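You operate a simulated robot arm through the tools that you are given. There is no shell and no other tool.

You run a simulated robot arm. Do the job below in one go: nothing can be reset, and whatever is moved stays where it is left.

## Task
Shut bin 1's slide first, run out the last dose and tip it into the matching white tub.
Fine: dose into the blue tub; spout swung over the cradle; blue tub back. Set down upright: blue tub.

It is judged by the outcome, as a careful person would: the job done as asked, and still so three seconds after it is handed in. It fails if anything else is knocked over, pushed out of place, dropped, spilled or broken.

## Robot
A 7-joint arm with a two-finger parallel gripper, fixed in place. Base frame: the origin is at the foot of the arm, x ahead of it, y to its left, z up. Units: m, rad, N and s.
Its first joint turns from -2.304 to 2.304 rad. Payload 3.91 kg.
The TCP is the grasp point between the finger pads, 0.03 m short of the fingertips. In the tool frame z runs along the fingers and y along their closing line. Largest opening 0.11 m; finger width 0.02, thickness 0.01; the body of the gripper, 0.048 by 0.112 m, starts 0.055 m behind the TCP.
Orientation is told as [roll, pitch, yaw] about the base's x, y, z axes, in that order, counted from this pose: with the fingers straight down and closing along the base's y, the tool's x points along the base's -x, its y along +y and its z along -z.

## Interface
- The arm moves only by the tool send_rows. Its arguments are lists of equal length, an entry for each row: "turn": the turn, a rotation vector about the base's x, y, z in units of 4 degrees (1.0 is 4 degrees), a list of three; "delta_pos": the shift along the base's x, y, z in units of 25 mm (1.0 is 25 mm), a list of three; "claw": the opening, from 0 (shut) to 1 (fully open). In form: {"turn": [[rx, ry, rz], ...], "delta_pos": [[dx, dy, dz], ...], "claw": [claw, ...]}. A call has 1 to 20 rows; each row shifts and turns the commanded pose from where the row before left it. A call with a number of a shift or a turn outside -1 to 1 is refused whole. A row lasts 0.2 s, in which the tool goes at most 0.05 m and 0.15 rad; a call with a longer step from one row to the next is refused whole, and so is a gripper value outside its range. Where a pose cannot be reached the arm comes as near as it can. A force on the tool above 70 N (or 10 N above the force at the start of the call, whichever is more), or a blocked arm, ends the call early, and 0.2 s more pass. Each finger travels about 0.108 m/s and halts on what it meets, pressing with about 36 N; the grip force reading is that of the motor and also rises with nothing between the fingers. The clock runs only during rows and for 0.2 s after the last one: add rows that do not move to give the fingers time. It gives the time, the measured TCP pose, the force on the tool (base axes), the opening and the grip force at its end, in the units of the frame above (readings bear some noise), with the torque about the TCP (base axes, N m) and any sound that the robot's microphone picked up, and new pictures: "pictures" is both (left out), scene, wrist or none.
- Cameras (640 x 400 px; columns grow to the right, rows downward): "scene" is fixed at [0.0492, 0.5006, 1.7384]; the picture's right is [0.06, -1.00, 0.00], its down [-0.57, -0.03, -0.82] and it looks along [0.82, 0.05, -0.57] (base axes); focal length 360 px, centre (320, 200). "wrist" rides on the gripper at [0.072, 0.017, -0.103] in the tool frame; the picture's right is [-0.23, 0.97, 0.00], its down [-0.76, -0.18, -0.62] and it looks along [-0.61, -0.14, 0.78] (tool axes); focal length 222 px, centre (320, 200). There is no depth. A picture from a camera that has moved, and an enlarged one, comes with that camera's place and axes in the base frame and with its lens.
- inspect(camera, box): a new picture of the part [left, top, right, bottom] of that camera's present view, enlarged. No time passes.
- close_job(): hands the job in; it is judged then, once.

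Places have to be worked out from the pictures, the camera data and where the tool is seen. Open the gripper and draw the arm clear of the work before you hand the job in, unless the task says otherwise.

The tools are called after "Emit:" as name(argument=value, ...) on one line, values as JSON. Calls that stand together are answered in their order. send_rows: Moves the arm, as the interface text tells. Its arguments: {"type":"object","properties":{"turn":{"type":"array","items":{"type":"array","items":{"type":"number"}}},"delta_pos":{"type":"array","items":{"type":"array","items":{"type":"number"}}},"claw":{"type":"array","items":{"type":"number"}},"pictures":{"type":"string","enum":["both","scene","wrist","none"]}},"required":["turn","delta_pos","claw"]} The other tools are called the same way: inspect (camera, box) takes an enlarged picture of a part of a camera's view; close_job () hands the job in.

At the start:

```text
clock: 0.0
position: [0.4498, 0.3136, 1.552]
orientation: [-0.001, -0.001, 0.001]
ft_force: [0.0, -0.1, -0.3]
torque: [-0.04, -0.02, -0.01]
opening: 0.11
grip_force: 0.0
```

scene: 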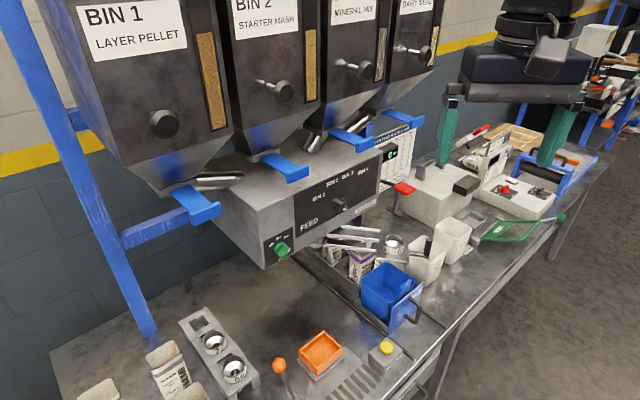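
wrist: 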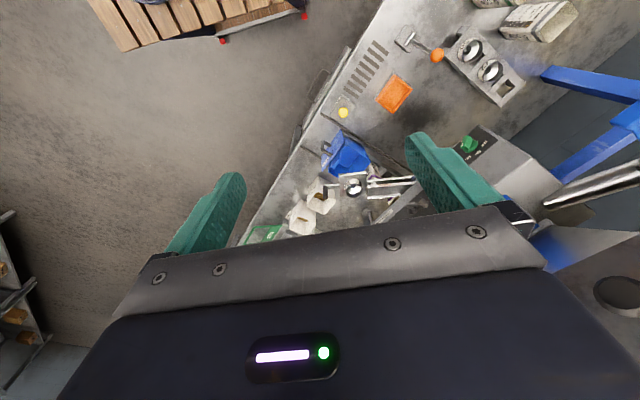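

The scene shows four bins with slides, a control box, a blue tub, white tubs and an orange thing. I'll enlarge several parts to understand the workings before I move.

Emit:
inspect(camera="scene", box=[60, 120, 260, 245])

Emit:
inspect(camera="scene", box=[240, 130, 440, 255])

Emit:
inspect(camera="scene", box=[280, 210, 480, 335])

Emit:
inspect(camera="scene", box=[60, 275, 260, 400])

Emit:
inspect(camera="scene", box=[240, 275, 440, 400])

Emit:
inspect(camera="scene", box=[420, 110, 620, 235])

Emit:
inspect(camera="scene", box=[70, 0, 450, 150])

Emit:
inspect(camera="wrist", box=[280, 0, 600, 200])

Emit:
inspect(camera="wrist", box=[240, 110, 420, 250])

```text
3.20 times, centred on (160, 182) of scene
camera zoom: at [0.0492, 0.5006, 1.7384], right [0.06, -1.0, 0.0], down [-0.57, -0.03, -0.82], along [0.82, 0.05, -0.57], focal length 1152 px, centre (832, 256)
```

zoom: 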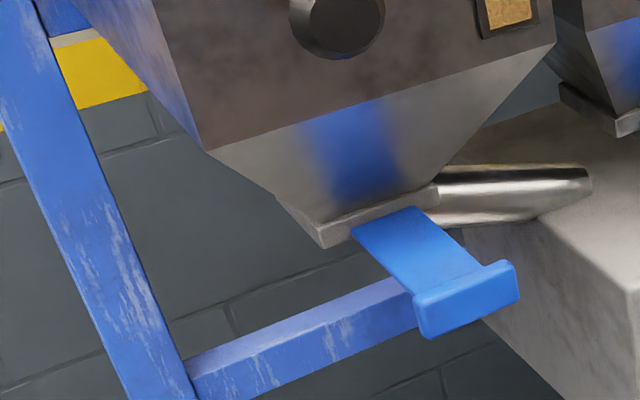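

```text
3.20 times, centred on (340, 192) of scene
camera zoom: at [0.0492, 0.5006, 1.7384], right [0.06, -1.0, 0.0], down [-0.57, -0.03, -0.82], along [0.82, 0.05, -0.57], focal length 1152 px, centre (256, 224)
```

zoom: 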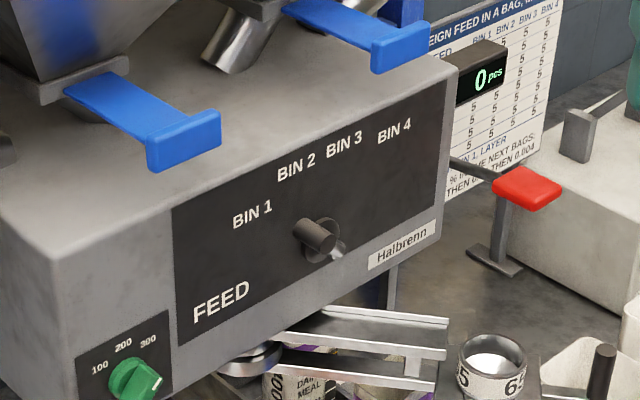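

```text
3.20 times, centred on (380, 272) of scene
camera zoom: at [0.0492, 0.5006, 1.7384], right [0.06, -1.0, 0.0], down [-0.57, -0.03, -0.82], along [0.82, 0.05, -0.57], focal length 1152 px, centre (128, -32)
```

zoom: 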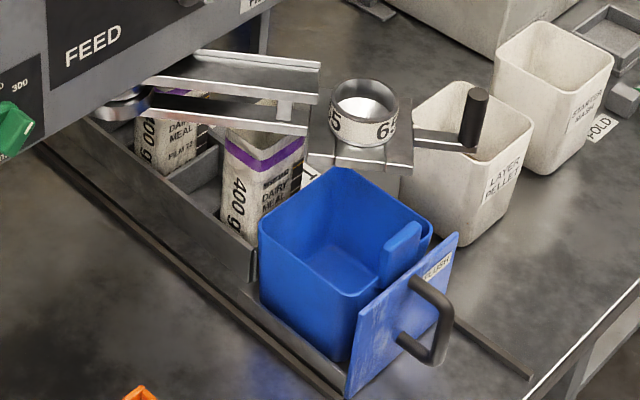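

```text
3.20 times, centred on (160, 338) of scene
camera zoom: at [0.0492, 0.5006, 1.7384], right [0.06, -1.0, 0.0], down [-0.57, -0.03, -0.82], along [0.82, 0.05, -0.57], focal length 1152 px, centre (832, -240)
```

zoom: 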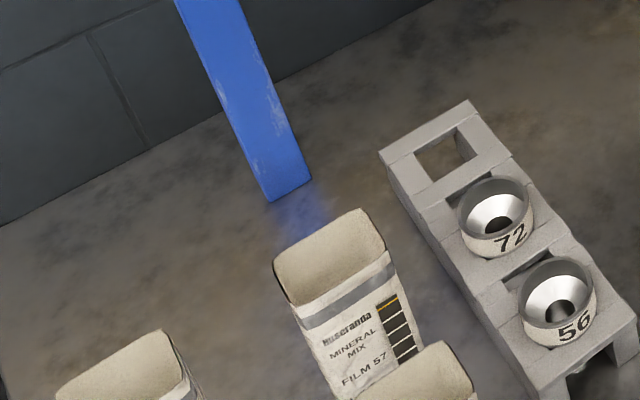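

```text
3.20 times, centred on (340, 338) of scene
camera zoom: at [0.0492, 0.5006, 1.7384], right [0.06, -1.0, 0.0], down [-0.57, -0.03, -0.82], along [0.82, 0.05, -0.57], focal length 1152 px, centre (256, -240)
```

zoom: 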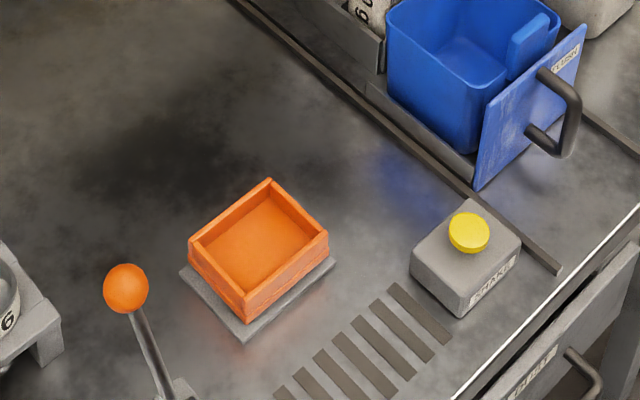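

```text
3.20 times, centred on (520, 172) of scene
camera zoom: at [0.0492, 0.5006, 1.7384], right [0.06, -1.0, 0.0], down [-0.57, -0.03, -0.82], along [0.82, 0.05, -0.57], focal length 1152 px, centre (-320, 288)
```

zoom: 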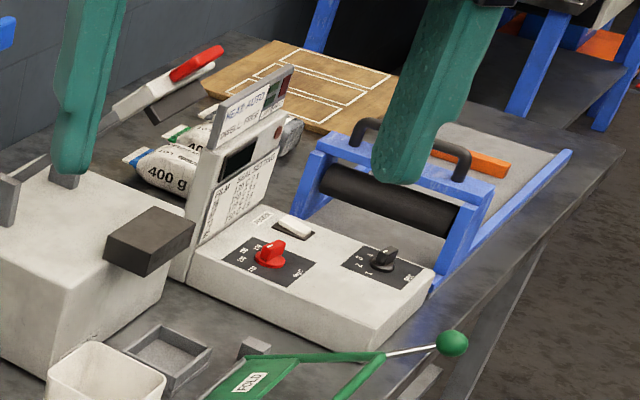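

```text
1.68 times, centred on (260, 75) of scene
camera zoom: at [0.0492, 0.5006, 1.7384], right [0.06, -1.0, 0.0], down [-0.57, -0.03, -0.82], along [0.82, 0.05, -0.57], focal length 606 px, centre (421, 410)
```

zoom: 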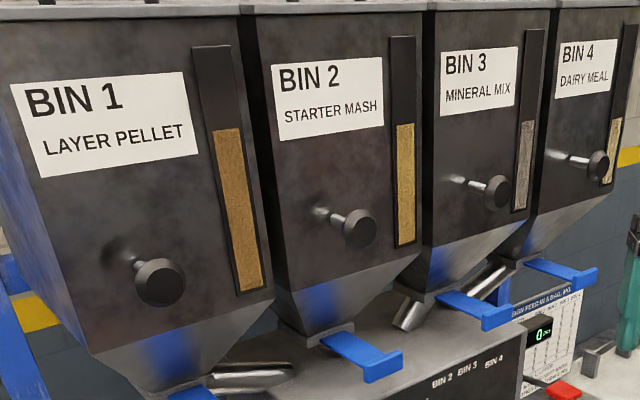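

```text
2.00 times, centred on (440, 100) of wrist
camera zoom: at [0.3777, 0.3302, 1.6557], right [0.23, 0.97, 0.0], down [0.76, -0.18, 0.62], along [0.61, -0.14, -0.78], focal length 444 px, centre (80, 400)
```

zoom: 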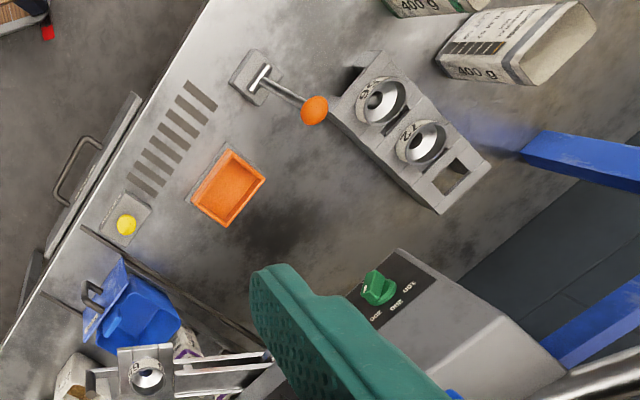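

```text
2.86 times, centred on (330, 180) of wrist
camera zoom: at [0.3777, 0.3302, 1.6557], right [0.23, 0.97, 0.0], down [0.76, -0.18, 0.62], along [0.61, -0.14, -0.78], focal length 635 px, centre (291, 257)
```

zoom: 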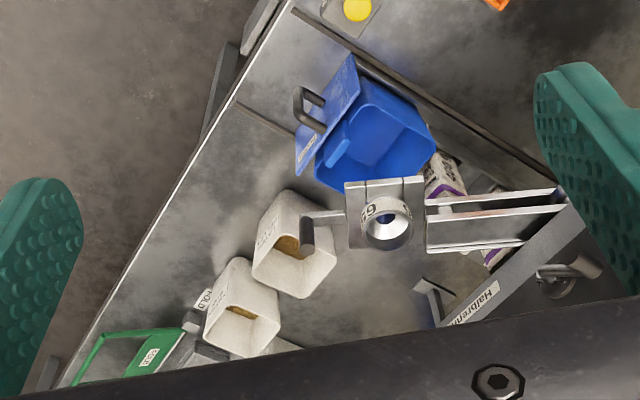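

The machine has slides, a feed selector, dose dial, a red paddle and a swinging spout. I'll zoom in on the labels and sheet to learn the procedure.

Emit:
inspect(camera="scene", box=[370, 125, 420, 195])

Emit:
inspect(camera="scene", box=[310, 220, 400, 276])

Emit:
inspect(camera="scene", box=[380, 170, 460, 220])

Emit:
inspect(camera="scene", box=[400, 270, 440, 325])

Emit:
inspect(camera="scene", box=[290, 160, 390, 240])

Emit:
inspect(camera="scene", box=[255, 230, 305, 275])

Emit:
inspect(camera="scene", box=[360, 330, 440, 400])

Emit:
inspect(camera="scene", box=[400, 210, 490, 290])

Emit:
inspect(camera="scene", box=[480, 130, 530, 190])

Emit:
inspect(camera="scene", box=[280, 90, 380, 160])

Emit:
inspect(camera="wrist", box=[300, 120, 370, 200])

Emit:
inspect(camera="wrist", box=[240, 180, 340, 250])

```text
5.71 times, centred on (395, 160) of scene
camera zoom: at [0.0492, 0.5006, 1.7384], right [0.06, -1.0, 0.0], down [-0.57, -0.03, -0.82], along [0.82, 0.05, -0.57], focal length 2057 px, centre (-109, 429)
```

zoom: 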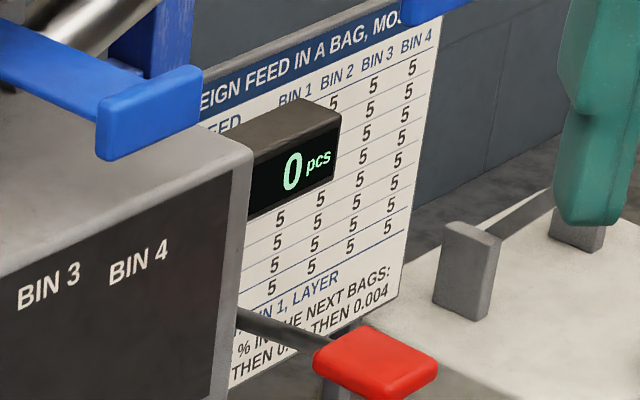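

```text
7.11 times, centred on (355, 248) of scene
camera zoom: at [0.0492, 0.5006, 1.7384], right [0.06, -1.0, 0.0], down [-0.57, -0.03, -0.82], along [0.82, 0.05, -0.57], focal length 2560 px, centre (71, -141)
```

zoom: 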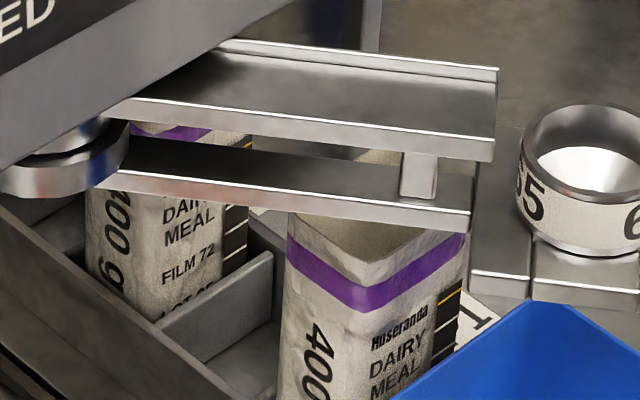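

```text
8.00 times, centred on (420, 195) of scene
camera zoom: at [0.0492, 0.5006, 1.7384], right [0.06, -1.0, 0.0], down [-0.57, -0.03, -0.82], along [0.82, 0.05, -0.57], focal length 2880 px, centre (-480, 240)
```

zoom: 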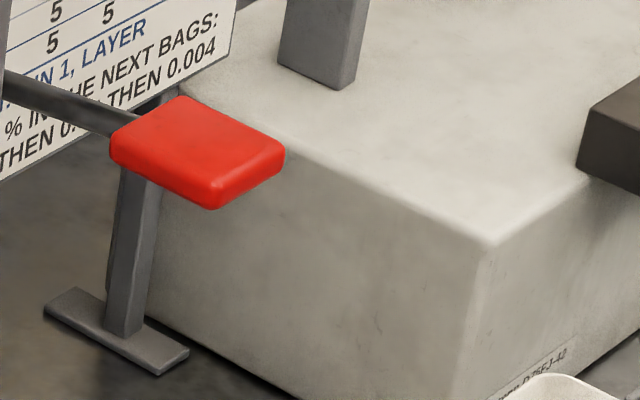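

```text
7.27 times, centred on (420, 298) of scene
camera zoom: at [0.0492, 0.5006, 1.7384], right [0.06, -1.0, 0.0], down [-0.57, -0.03, -0.82], along [0.82, 0.05, -0.57], focal length 2618 px, centre (-407, -509)
```

zoom: 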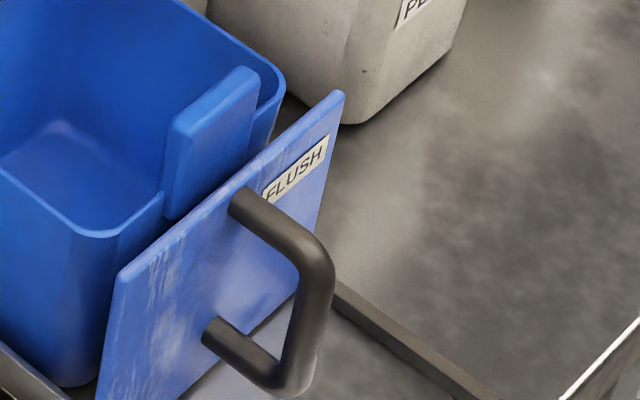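

```text
5.00 times, centred on (340, 200) of scene
camera zoom: at [0.0492, 0.5006, 1.7384], right [0.06, -1.0, 0.0], down [-0.57, -0.03, -0.82], along [0.82, 0.05, -0.57], focal length 1800 px, centre (220, 200)
```

zoom: 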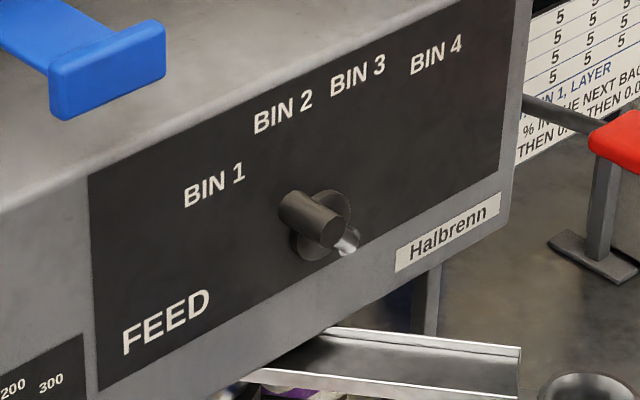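

```text
8.89 times, centred on (280, 252) of scene
camera zoom: at [0.0492, 0.5006, 1.7384], right [0.06, -1.0, 0.0], down [-0.57, -0.03, -0.82], along [0.82, 0.05, -0.57], focal length 3200 px, centre (676, -267)
```

zoom: 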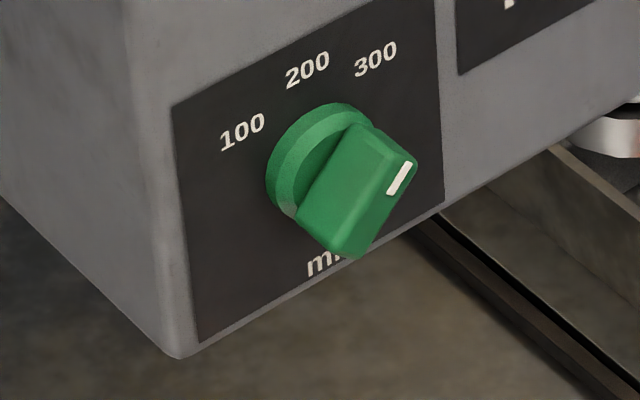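

```text
5.71 times, centred on (400, 365) of scene
camera zoom: at [0.0492, 0.5006, 1.7384], right [0.06, -1.0, 0.0], down [-0.57, -0.03, -0.82], along [0.82, 0.05, -0.57], focal length 2057 px, centre (-137, -743)
```

zoom: 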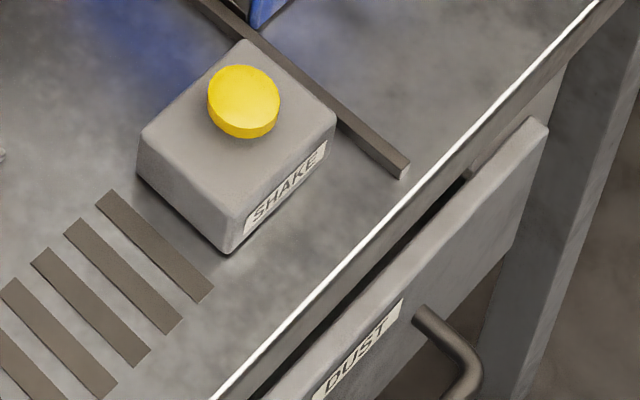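

```text
5.00 times, centred on (445, 250) of scene
camera zoom: at [0.0492, 0.5006, 1.7384], right [0.06, -1.0, 0.0], down [-0.57, -0.03, -0.82], along [0.82, 0.05, -0.57], focal length 1800 px, centre (-305, -50)
```

zoom: 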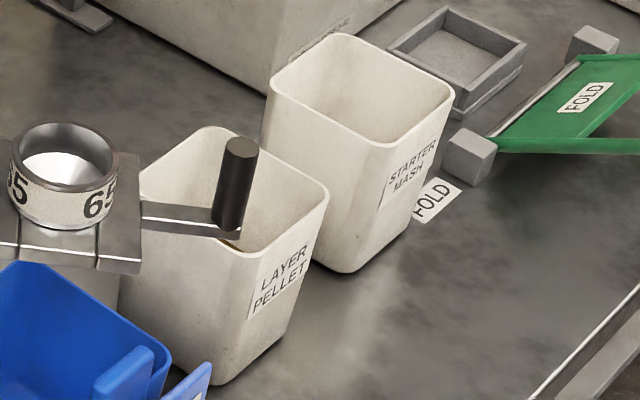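

```text
6.67 times, centred on (505, 160) of scene
camera zoom: at [0.0492, 0.5006, 1.7384], right [0.06, -1.0, 0.0], down [-0.57, -0.03, -0.82], along [0.82, 0.05, -0.57], focal length 2400 px, centre (-913, 467)
```

zoom: 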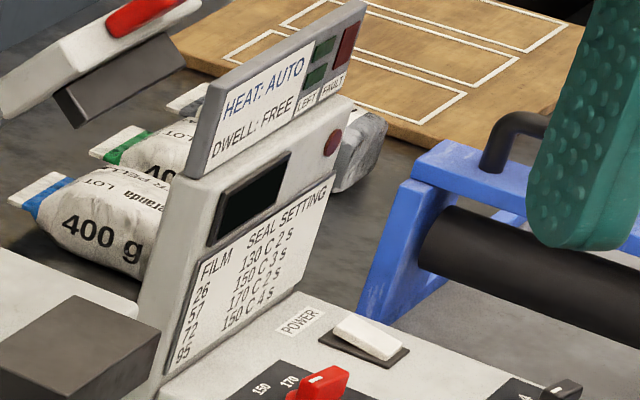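

```text
5.71 times, centred on (330, 125) of scene
camera zoom: at [0.0492, 0.5006, 1.7384], right [0.06, -1.0, 0.0], down [-0.57, -0.03, -0.82], along [0.82, 0.05, -0.57], focal length 2057 px, centre (263, 629)
```

zoom: 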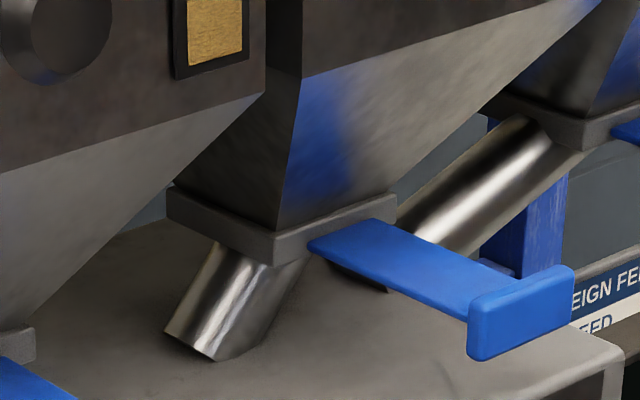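

```text
5.00 times, centred on (335, 160) of wrist
camera zoom: at [0.3777, 0.3302, 1.6557], right [0.23, 0.97, 0.0], down [0.76, -0.18, 0.62], along [0.61, -0.14, -0.78], focal length 1111 px, centre (245, 400)
```

zoom: 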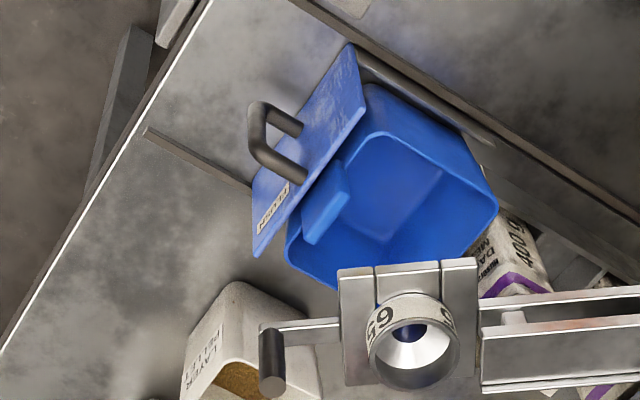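

```text
5.71 times, centred on (290, 215) of wrist
camera zoom: at [0.3777, 0.3302, 1.6557], right [0.23, 0.97, 0.0], down [0.76, -0.18, 0.62], along [0.61, -0.14, -0.78], focal length 1269 px, centre (491, 114)
```

zoom: 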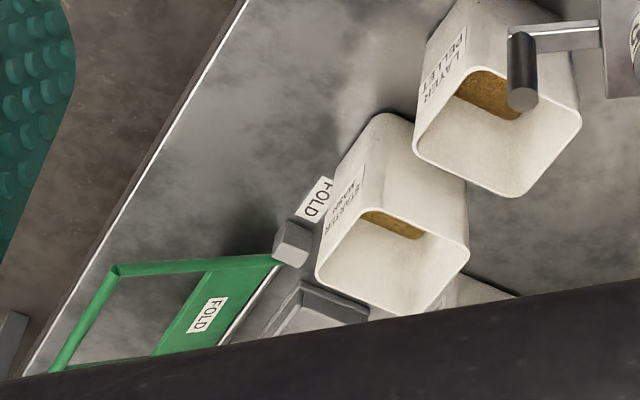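

The slides, selector, dial, and the flush tub on rails are visible; the bench front edge seems to run at about 45° in front of the arm. I'll yaw the tool about 44° to face the bench squarely, staying where I am, to get a second view of it.

Emit:
send_rows(turn=[[0, 0, 1], [0, 0, 1], [0, 0, 1], [0, 0, 1], [0, 0, 1], [0, 0, 1], [0, 0, 1], [0, 0, 1], [0, 0, 1], [0, 0, 1], [0, 0, 1]], delta_pos=[[0, 0, 0], [0, 0, 0], [0, 0, 0], [0, 0, 0], [0, 0, 0], [0, 0, 0], [0, 0, 0], [0, 0, 0], [0, 0, 0], [0, 0, 0], [0, 0, 0]], claw=[1, 1, 1, 1, 1, 1, 1, 1, 1, 1, 1])

```text
clock: 2.4
position: [0.4498, 0.3135, 1.5524]
orientation: [0.001, 0.001, 0.768]
ft_force: [-0.2, -0.1, -0.1]
torque: [-0.03, 0.04, 0.01]
opening: 0.1102
grip_force: 0.0
camera wrist: at [0.3858, 0.2752, 1.6554], right [-0.51, 0.86, 0.0], down [0.67, 0.4, 0.62], along [0.53, 0.32, -0.78], focal length 222 px, centre (320, 200)
```

scene: 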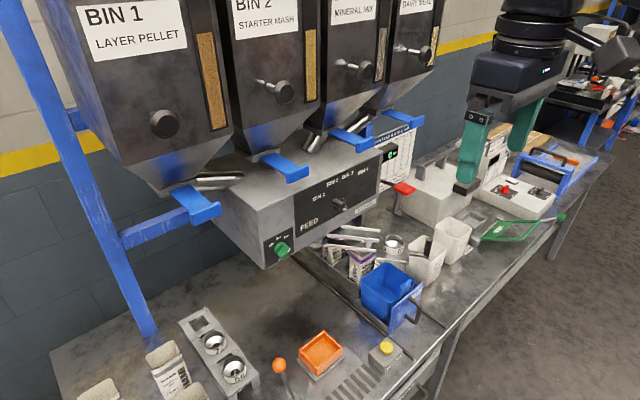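
wrist: 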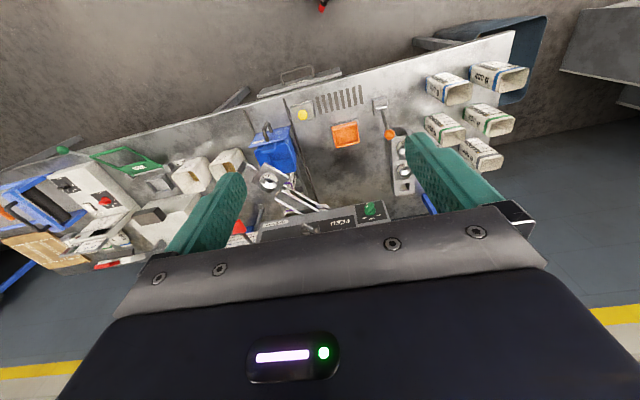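

The wrist view is upside-down (image bottom is away from the base) and the bench is now seen nearly square. I'll enlarge its regions for the machine details.

Emit:
inspect(camera="wrist", box=[200, 90, 320, 215])

Emit:
inspect(camera="wrist", box=[230, 170, 400, 245])

Emit:
inspect(camera="wrist", box=[280, 80, 420, 200])

```text
3.20 times, centred on (260, 152) of wrist
camera zoom: at [0.3858, 0.2752, 1.6554], right [-0.51, 0.86, 0.0], down [0.67, 0.4, 0.62], along [0.53, 0.32, -0.78], focal length 711 px, centre (512, 352)
```

zoom: 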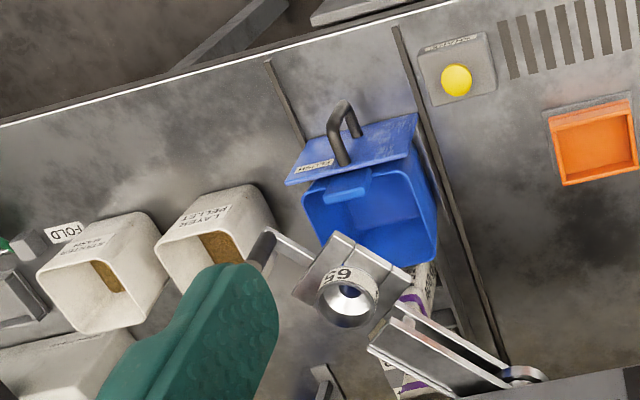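

```text
3.76 times, centred on (315, 208) of wrist
camera zoom: at [0.3858, 0.2752, 1.6554], right [-0.51, 0.86, 0.0], down [0.67, 0.4, 0.62], along [0.53, 0.32, -0.78], focal length 836 px, centre (339, 172)
```

zoom: 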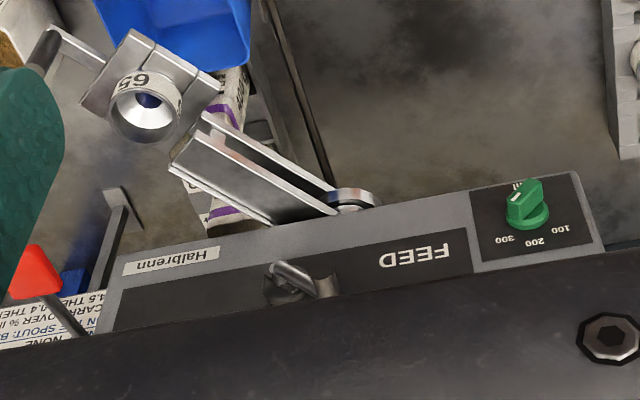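

```text
3.33 times, centred on (350, 140) of wrist
camera zoom: at [0.3858, 0.2752, 1.6554], right [-0.51, 0.86, 0.0], down [0.67, 0.4, 0.62], along [0.53, 0.32, -0.78], focal length 740 px, centre (220, 400)
```

zoom: 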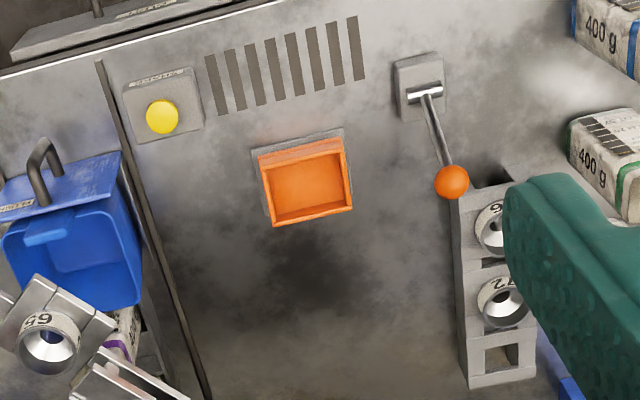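

I place the table at z≈0.79, the machine front about 0.95 m out on a bearing of ~44°, the selector at about (0.82, 0.49, 1.19) and the dial at (0.69, 0.64, 1.13). I'll lower and tilt the tool up to look at the machine front squarely from a safe distance.

Emit:
send_rows(turn=[[0.88, -0.9, 0], [0.88, -0.9, 0], [0.88, -0.9, 0], [0.88, -0.9, 0], [0.88, -0.9, 0], [0.88, -0.9, 0], [0.88, -0.9, 0], [0.88, -0.9, 0], [0.88, -0.9, 0], [0.88, -0.9, 0]], delta_pos=[[0, 0, -1], [0, 0, -1], [0, 0, -1], [0, 0, -1], [0, 0, -1], [0, 0, -1], [0, 0, -1], [0, 0, -1], [0, 0, -1], [0, 0, -1]], claw=[1, 1, 1, 1, 1, 1, 1, 1, 1, 1])

```text
clock: 4.6
position: [0.4512, 0.3129, 1.3006]
orientation: [0.01, -0.88, 0.762]
ft_force: [0.4, 0.4, -0.5]
torque: [0.0, -0.03, 0.0]
opening: 0.1099
grip_force: 0.0
camera wrist: at [0.3488, 0.2382, 1.3116], right [-0.57, 0.8, 0.18], down [0.13, -0.13, 0.98], along [0.81, 0.59, -0.03], focal length 222 px, centre (320, 200)
```

scene: 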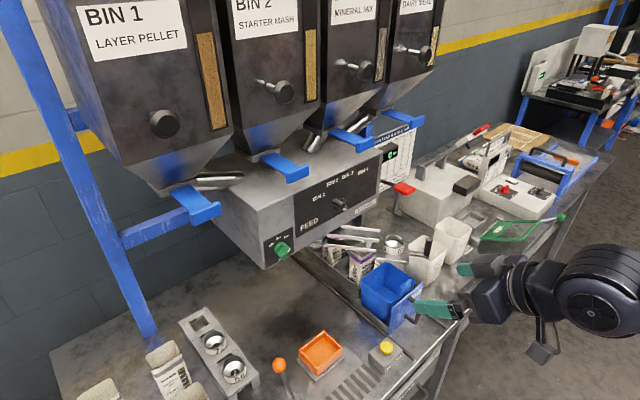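
wrist: 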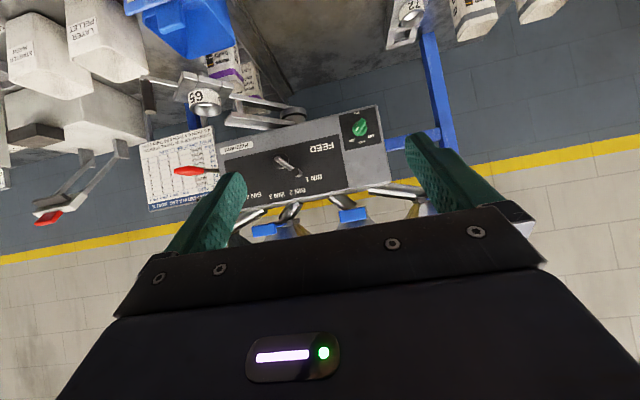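

The view is inverted but shows the whole machine face. I'll enlarge the sheet, selector, dial, spout and slides.

Emit:
inspect(camera="wrist", box=[130, 115, 240, 220])

Emit:
inspect(camera="wrist", box=[245, 130, 335, 200])

Emit:
inspect(camera="wrist", box=[140, 30, 320, 140])

Emit:
inspect(camera="wrist", box=[335, 100, 395, 150])

Emit:
inspect(camera="wrist", box=[230, 170, 430, 250])

Emit:
inspect(camera="wrist", box=[0, 100, 160, 240])

Emit:
inspect(camera="wrist", box=[100, 0, 260, 80])

```text
3.81 times, centred on (185, 168) of wrist
camera zoom: at [0.3488, 0.2382, 1.3116], right [-0.57, 0.8, 0.18], down [0.13, -0.13, 0.98], along [0.81, 0.59, -0.03], focal length 846 px, centre (834, 324)
```

zoom: 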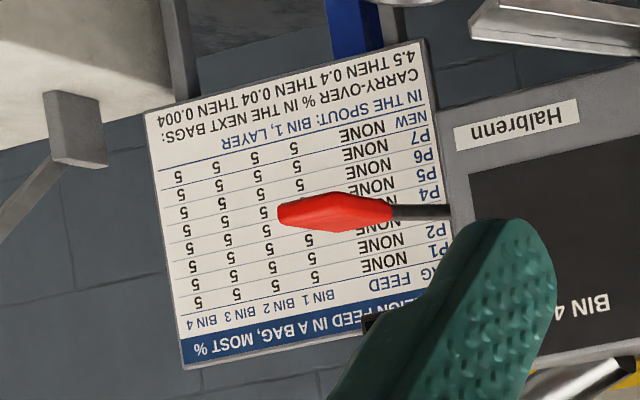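

```text
5.71 times, centred on (290, 165) of wrist
camera zoom: at [0.3488, 0.2382, 1.3116], right [-0.57, 0.8, 0.18], down [0.13, -0.13, 0.98], along [0.81, 0.59, -0.03], focal length 1269 px, centre (491, 400)
```

zoom: 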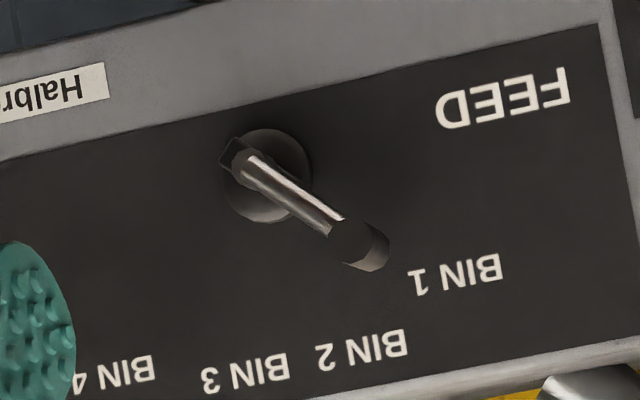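

```text
3.56 times, centred on (230, 85) of wrist
camera zoom: at [0.3488, 0.2382, 1.3116], right [-0.57, 0.8, 0.18], down [0.13, -0.13, 0.98], along [0.81, 0.59, -0.03], focal length 790 px, centre (640, 609)
```

zoom: 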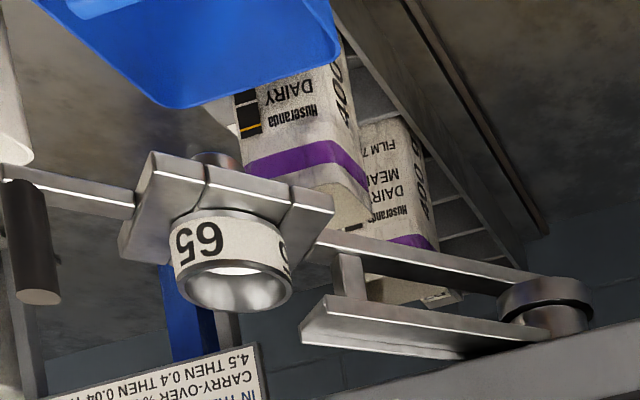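

```text
8.00 times, centred on (365, 125) of wrist
camera zoom: at [0.3488, 0.2382, 1.3116], right [-0.57, 0.8, 0.18], down [0.13, -0.13, 0.98], along [0.81, 0.59, -0.03], focal length 1777 px, centre (-40, 800)
```

zoom: 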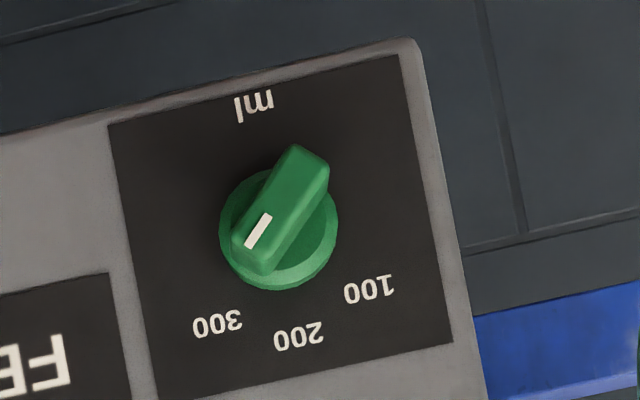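

```text
3.20 times, centred on (330, 210) of wrist
camera zoom: at [0.3488, 0.2382, 1.3116], right [-0.57, 0.8, 0.18], down [0.13, -0.13, 0.98], along [0.81, 0.59, -0.03], focal length 711 px, centre (288, 168)
```

zoom: 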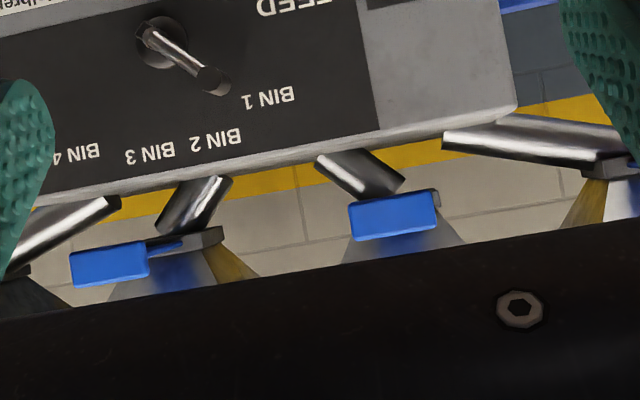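

```text
2.86 times, centred on (80, 170) of wrist
camera zoom: at [0.3488, 0.2382, 1.3116], right [-0.57, 0.8, 0.18], down [0.13, -0.13, 0.98], along [0.81, 0.59, -0.03], focal length 635 px, centre (1006, 286)
```

zoom: 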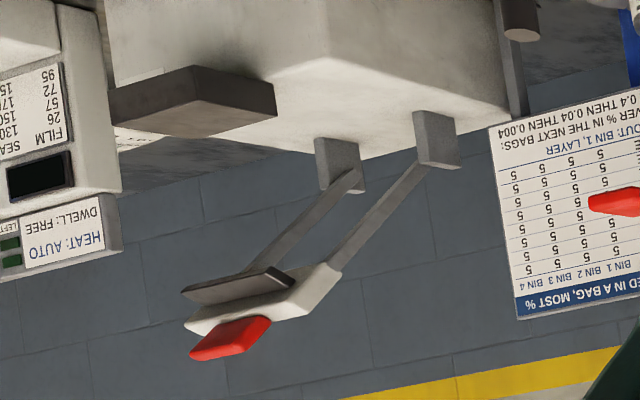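

```text
4.00 times, centred on (180, 40) of wrist
camera zoom: at [0.3488, 0.2382, 1.3116], right [-0.57, 0.8, 0.18], down [0.13, -0.13, 0.98], along [0.81, 0.59, -0.03], focal length 888 px, centre (880, 840)
```

zoom: 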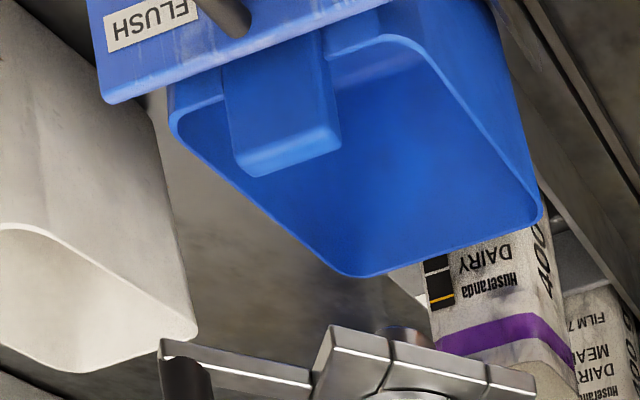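

The selector lever already points at BIN 1, and the sheet says "In the spout: Bin 1, Layer". Triangulation puts the funnel (0.81, 0.34, 1.08) directly above the blue tub (rim z≈0.915). The orange tray, mirrored about the spout pivot at (0.82, 0.55), looks like the cradle. I'll move for a closer look at the tub and spout.

Emit:
send_rows(turn=[[-0.88, 0.9, 0], [-0.88, 0.9, 0], [-0.88, 0.9, 0], [-0.88, 0.9, 0], [-0.88, 0.9, 0], [-0.88, 0.9, 0], [-0.88, 0.9, 0], [-0.88, 0.9, 0]], delta_pos=[[0.615, -0.635, -0.95], [0.615, -0.635, -0.95], [0.615, -0.635, -0.95], [0.615, -0.635, -0.95], [0.615, -0.635, -0.95], [0.615, -0.635, -0.95], [0.615, -0.635, -0.95], [0.615, -0.635, -0.95]], claw=[1, 1, 1, 1, 1, 1, 1, 1])

```text
clock: 6.4
position: [0.5729, 0.1858, 1.1122]
orientation: [-0.001, -0.174, 0.767]
ft_force: [0.2, 0.1, 0.1]
torque: [-0.01, -0.04, -0.04]
opening: 0.1101
grip_force: 0.0
camera wrist: at [0.4966, 0.1353, 1.2016], right [-0.52, 0.86, 0.04], down [0.59, 0.32, 0.75], along [0.63, 0.41, -0.66], focal length 222 px, centre (320, 200)
```

scene: 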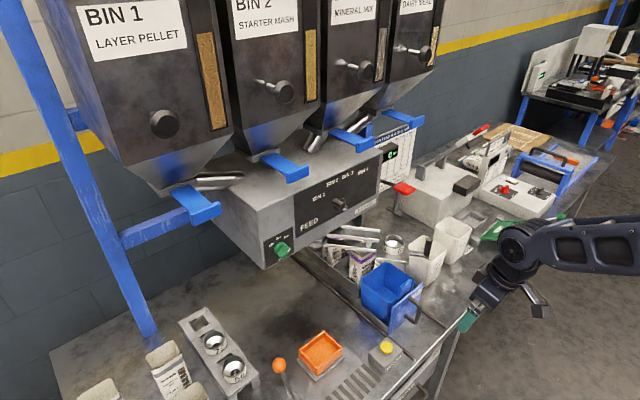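
wrist: 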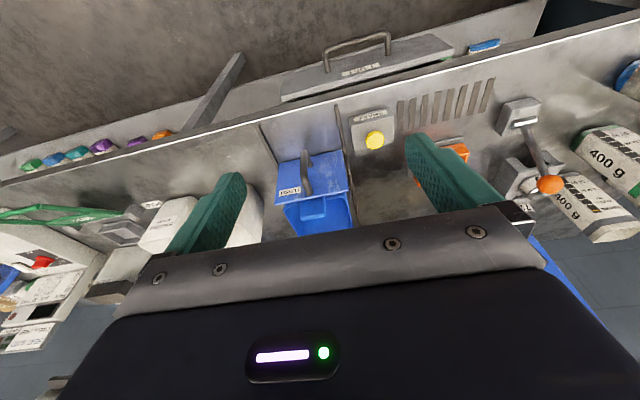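

Emit:
inspect(camera="wrist", box=[240, 110, 370, 240])

Emit:
inspect(camera="wrist", box=[100, 180, 280, 300])

Emit:
inspect(camera="scene", box=[350, 250, 440, 330])

```text
3.08 times, centred on (305, 175) of wrist
camera zoom: at [0.4966, 0.1353, 1.2016], right [-0.52, 0.86, 0.04], down [0.59, 0.32, 0.75], along [0.63, 0.41, -0.66], focal length 684 px, centre (366, 277)
```

zoom: 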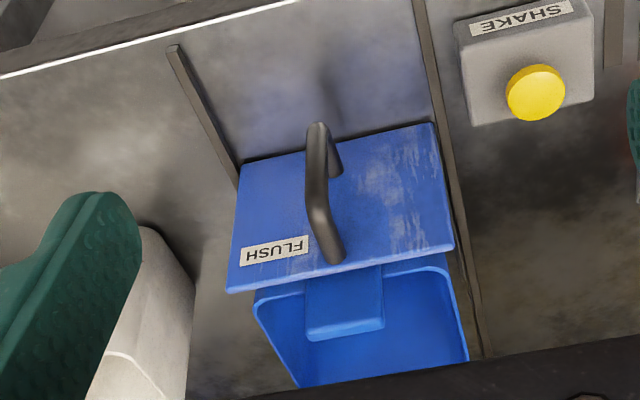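

```text
3.33 times, centred on (190, 240) of wrist
camera zoom: at [0.4966, 0.1353, 1.2016], right [-0.52, 0.86, 0.04], down [0.59, 0.32, 0.75], along [0.63, 0.41, -0.66], focal length 740 px, centre (753, 67)
```

zoom: 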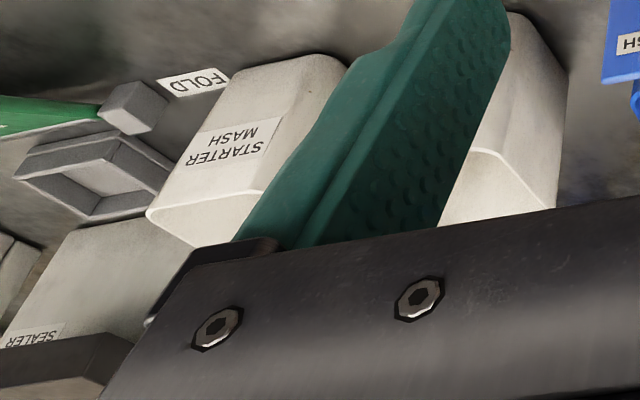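

```text
5.00 times, centred on (395, 290) of scene
camera zoom: at [0.0492, 0.5006, 1.7384], right [0.06, -1.0, 0.0], down [-0.57, -0.03, -0.82], along [0.82, 0.05, -0.57], focal length 1800 px, centre (-55, -250)
```

zoom: 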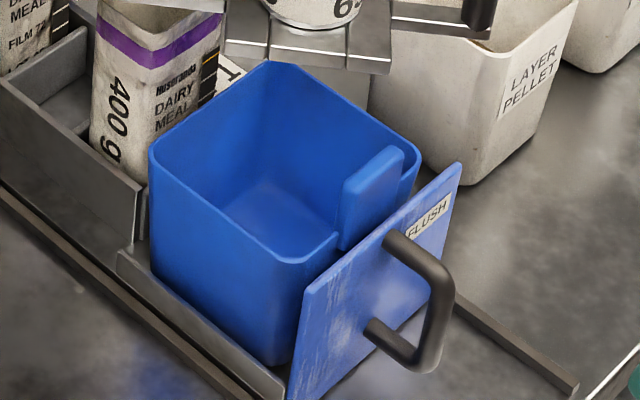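

The tub has a lug rising from its front rim, sits in the FLUSH drawer under the funnel, and can be lifted straight up once the spout is swung away. By triangulation all four slides are out equally: bin 1's handle is near (0.563, 0.742, 1.342), with its collar about 0.10 m behind. I'll close the gripper, level the tool along the bench normal (45°) and bring it in front of that handle.

Emit:
send_rows(turn=[[0.707, -0.707, 0], [0.707, -0.707, 0], [0.707, -0.707, 0], [0.707, -0.707, 0], [0.707, -0.707, 0], [0.707, -0.707, 0], [0.707, -0.707, 0], [0.707, -0.707, 0], [0.707, -0.707, 0], [0.707, -0.707, 0], [0.707, -0.707, 0], [0.707, -0.707, 0], [0.707, -0.707, 0], [0.707, -0.707, 0], [0.707, -0.707, 0], [0.707, -0.707, 0], [0.707, -0.707, 0], [0.707, -0.707, 0], [0.707, -0.707, 0], [0.707, -0.707, 0.2]], delta_pos=[[-0.194, 0.938, 0.46], [-0.194, 0.938, 0.46], [-0.194, 0.938, 0.46], [-0.194, 0.938, 0.46], [-0.194, 0.938, 0.46], [-0.194, 0.938, 0.46], [-0.194, 0.938, 0.46], [-0.194, 0.938, 0.46], [-0.194, 0.938, 0.46], [-0.194, 0.938, 0.46], [-0.194, 0.938, 0.46], [-0.194, 0.938, 0.46], [-0.194, 0.938, 0.46], [-0.194, 0.938, 0.46], [-0.194, 0.938, 0.46], [-0.194, 0.938, 0.46], [-0.194, 0.938, 0.46], [-0.194, 0.938, 0.46], [-0.194, 0.938, 0.46], [-0.194, 0.938, 0.46]], claw=[0, 0, 0, 0, 0, 0, 0, 0, 0, 0, 0, 0, 0, 0, 0, 0, 0, 0, 0, 0])

```text
clock: 10.6
position: [0.4742, 0.6559, 1.341]
orientation: [1.757, -1.554, -0.961]
ft_force: [-0.6, -0.1, 0.6]
torque: [-0.03, 0.02, 0.01]
opening: 0.0
grip_force: 35.7
camera wrist: at [0.389, 0.5948, 1.2693], right [-0.69, 0.68, 0.24], down [-0.3, -0.58, 0.76], along [0.65, 0.45, 0.61], focal length 222 px, centre (320, 200)
```

scene: 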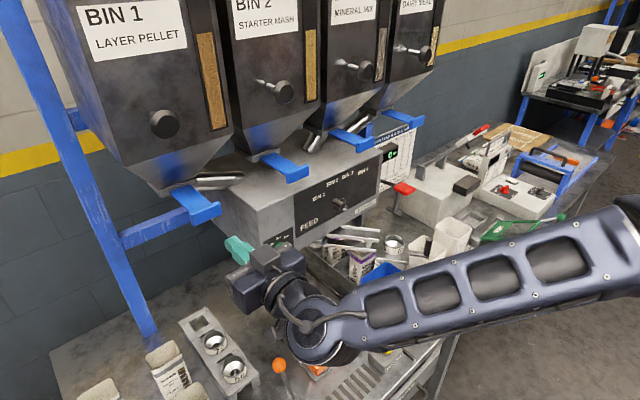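
wrist: 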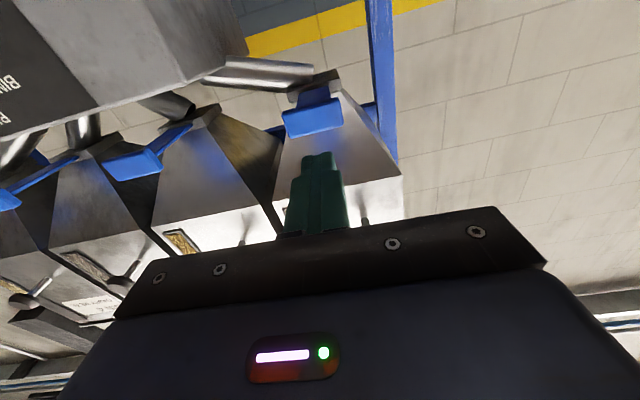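

The tool is level and aimed at bin 1's slide handle; the wrist view confirms the handle at about (0.565, 0.74, 1.343). I'll advance along the bench normal until close to contact.

Emit:
send_rows(turn=[[0, 0, 0], [0, 0, 0], [0, 0, 0], [0, 0, 0], [0, 0, 0], [0, 0, 0], [0, 0, 0], [0, 0, 0], [0, 0, 0], [0, 0, 0]], delta_pos=[[0.49, 0.45, 0], [0.49, 0.45, 0], [0.49, 0.45, 0], [0.49, 0.45, 0], [0.49, 0.45, 0], [0.49, 0.45, 0], [0.3, 0.3, 0], [0.3, 0.3, 0], [0.3, 0.3, 0], [0.3, 0.3, 0]], claw=[0, 0, 0, 0, 0, 0, 0, 0, 0, 0])

```text
clock: 12.8
position: [0.5761, 0.7467, 1.3418]
orientation: [1.67, -1.554, -0.873]
ft_force: [-28.1, -61.7, -2.3]
torque: [0.01, 0.15, -0.69]
opening: 0.0001
grip_force: 36.3
stopped in row 10: the force on the tool passed its limit at 91 N (the readings are from after the stop); the commanded pose is now the measured one
camera wrist: at [0.49, 0.6858, 1.2698], right [-0.69, 0.68, 0.24], down [-0.3, -0.58, 0.76], along [0.65, 0.45, 0.61], focal length 222 px, centre (320, 200)
```

scene: 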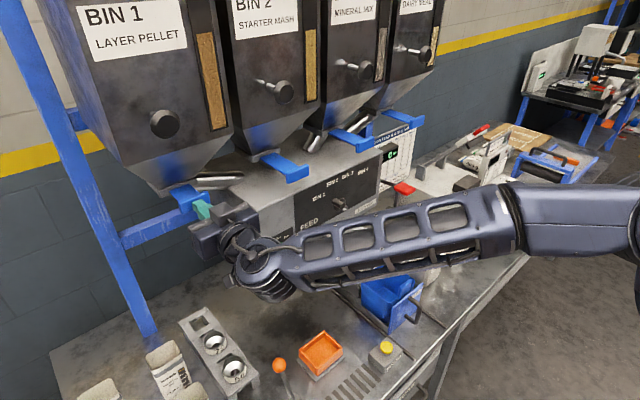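
wrist: 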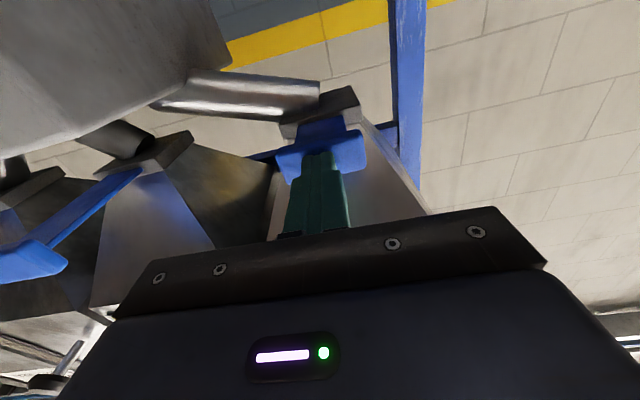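

The push met a stop at 91 N after the slide moved about 4–5 cm. I'll look closely at whether the slide is fully shut.

Emit:
inspect(camera="wrist", box=[230, 70, 390, 190])

Emit:
inspect(camera="scene", box=[140, 150, 260, 230])

```text
3.33 times, centred on (310, 130) of wrist
camera zoom: at [0.49, 0.6858, 1.2698], right [-0.69, 0.68, 0.24], down [-0.3, -0.58, 0.76], along [0.65, 0.45, 0.61], focal length 740 px, centre (353, 433)
```

zoom: 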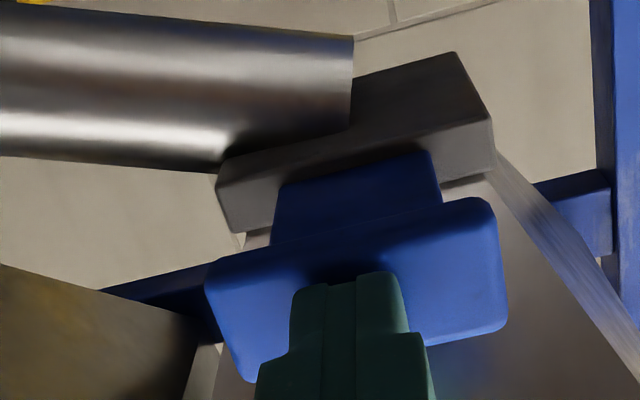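

```text
5.00 times, centred on (200, 190) of scene
camera zoom: at [0.0492, 0.5006, 1.7384], right [0.06, -1.0, 0.0], down [-0.57, -0.03, -0.82], along [0.82, 0.05, -0.57], focal length 1800 px, centre (920, 250)
```

zoom: 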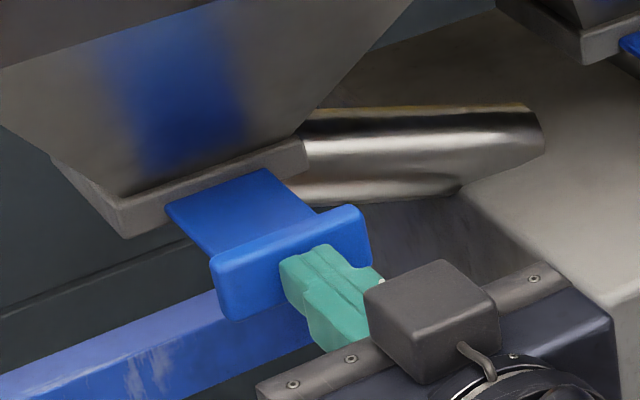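

About 3–4 cm of slide is still out of the collar, so this may be the end stop or just stiff. I'll push again in small steps to tell which.

Emit:
send_rows(turn=[[0, 0, 0], [0, 0, 0], [0, 0, 0], [0, 0, 0], [0, 0, 0], [0, 0, 0]], delta_pos=[[0.12, 0.12, 0], [0.12, 0.12, 0], [0.12, 0.12, 0], [0.12, 0.12, 0], [0.12, 0.12, 0], [0.12, 0.12, 0]], claw=[0, 0, 0, 0, 0, 0], pictures="wrist")

```text
clock: 13.1
position: [0.5758, 0.7474, 1.3423]
orientation: [1.662, -1.555, -0.866]
ft_force: [-28.1, -63.3, -2.6]
torque: [0.0, 0.13, -0.75]
opening: 0.0
grip_force: 36.0
stopped in row 1: the force on the tool passed its limit at 87 N (the readings are from after the stop); the commanded pose is now the measured one
camera wrist: at [0.49, 0.6859, 1.2699], right [-0.69, 0.68, 0.24], down [-0.3, -0.58, 0.76], along [0.66, 0.45, 0.61], focal length 222 px, centre (320, 200)
```

wrist: 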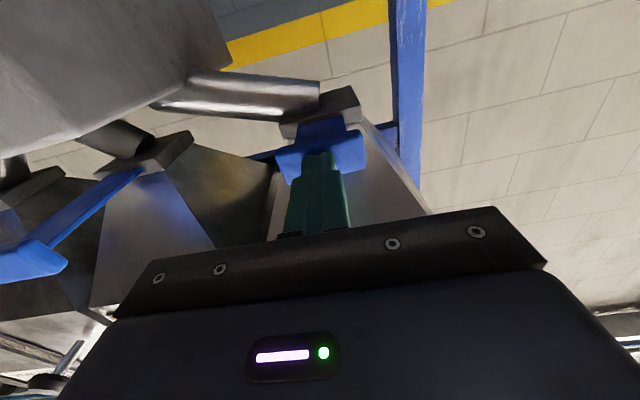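

It won't budge further. I'll back off and push again with fresh contact; stopping at the same place would mean it's the end stop.

Emit:
send_rows(turn=[[0, 0, 0], [0, 0, 0], [0, 0, 0], [0, 0, 0], [0, 0, 0], [0, 0, 0], [0, 0, 0], [0, 0, 0], [0, 0, 0]], delta_pos=[[-0.4, -0.4, 0], [-0.4, -0.4, 0], [0, 0, 0], [0.3, 0.3, 0], [0.3, 0.3, 0], [0.2, 0.2, 0], [0.1, 0.1, 0], [0.1, 0.1, 0], [0.1, 0.1, 0]], claw=[0, 0, 0, 0, 0, 0, 0, 0, 0])

```text
clock: 14.6
position: [0.5747, 0.7478, 1.3403]
orientation: [1.406, -1.556, -0.612]
ft_force: [-28.0, -59.6, -2.8]
torque: [0.1, 0.13, -0.71]
opening: 0.0
grip_force: 35.7
stopped in row 7: the force on the tool passed its limit at 89 N (the readings are from after the stop); the commanded pose is now the measured one
camera wrist: at [0.4895, 0.6858, 1.2677], right [-0.69, 0.68, 0.24], down [-0.3, -0.58, 0.76], along [0.66, 0.45, 0.6], focal length 222 px, centre (320, 200)
```

scene: 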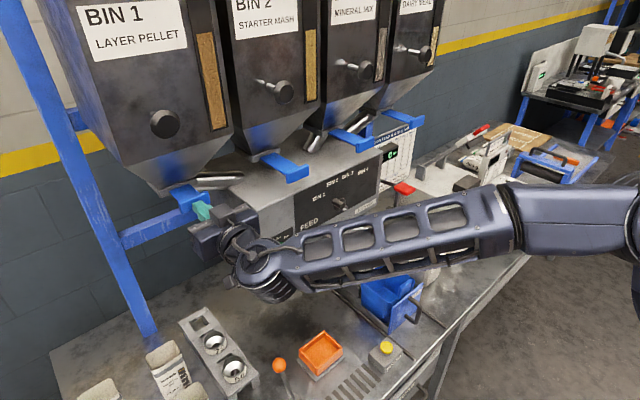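
wrist: 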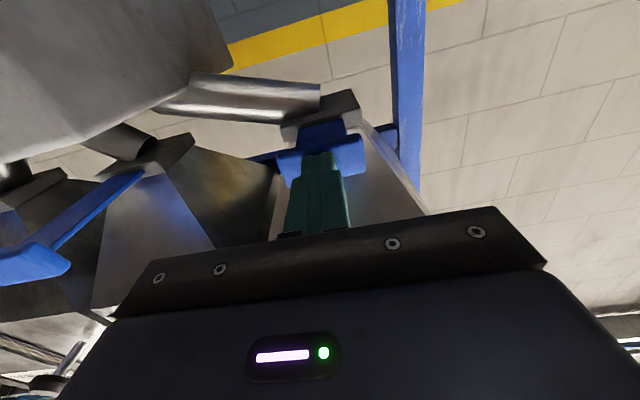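

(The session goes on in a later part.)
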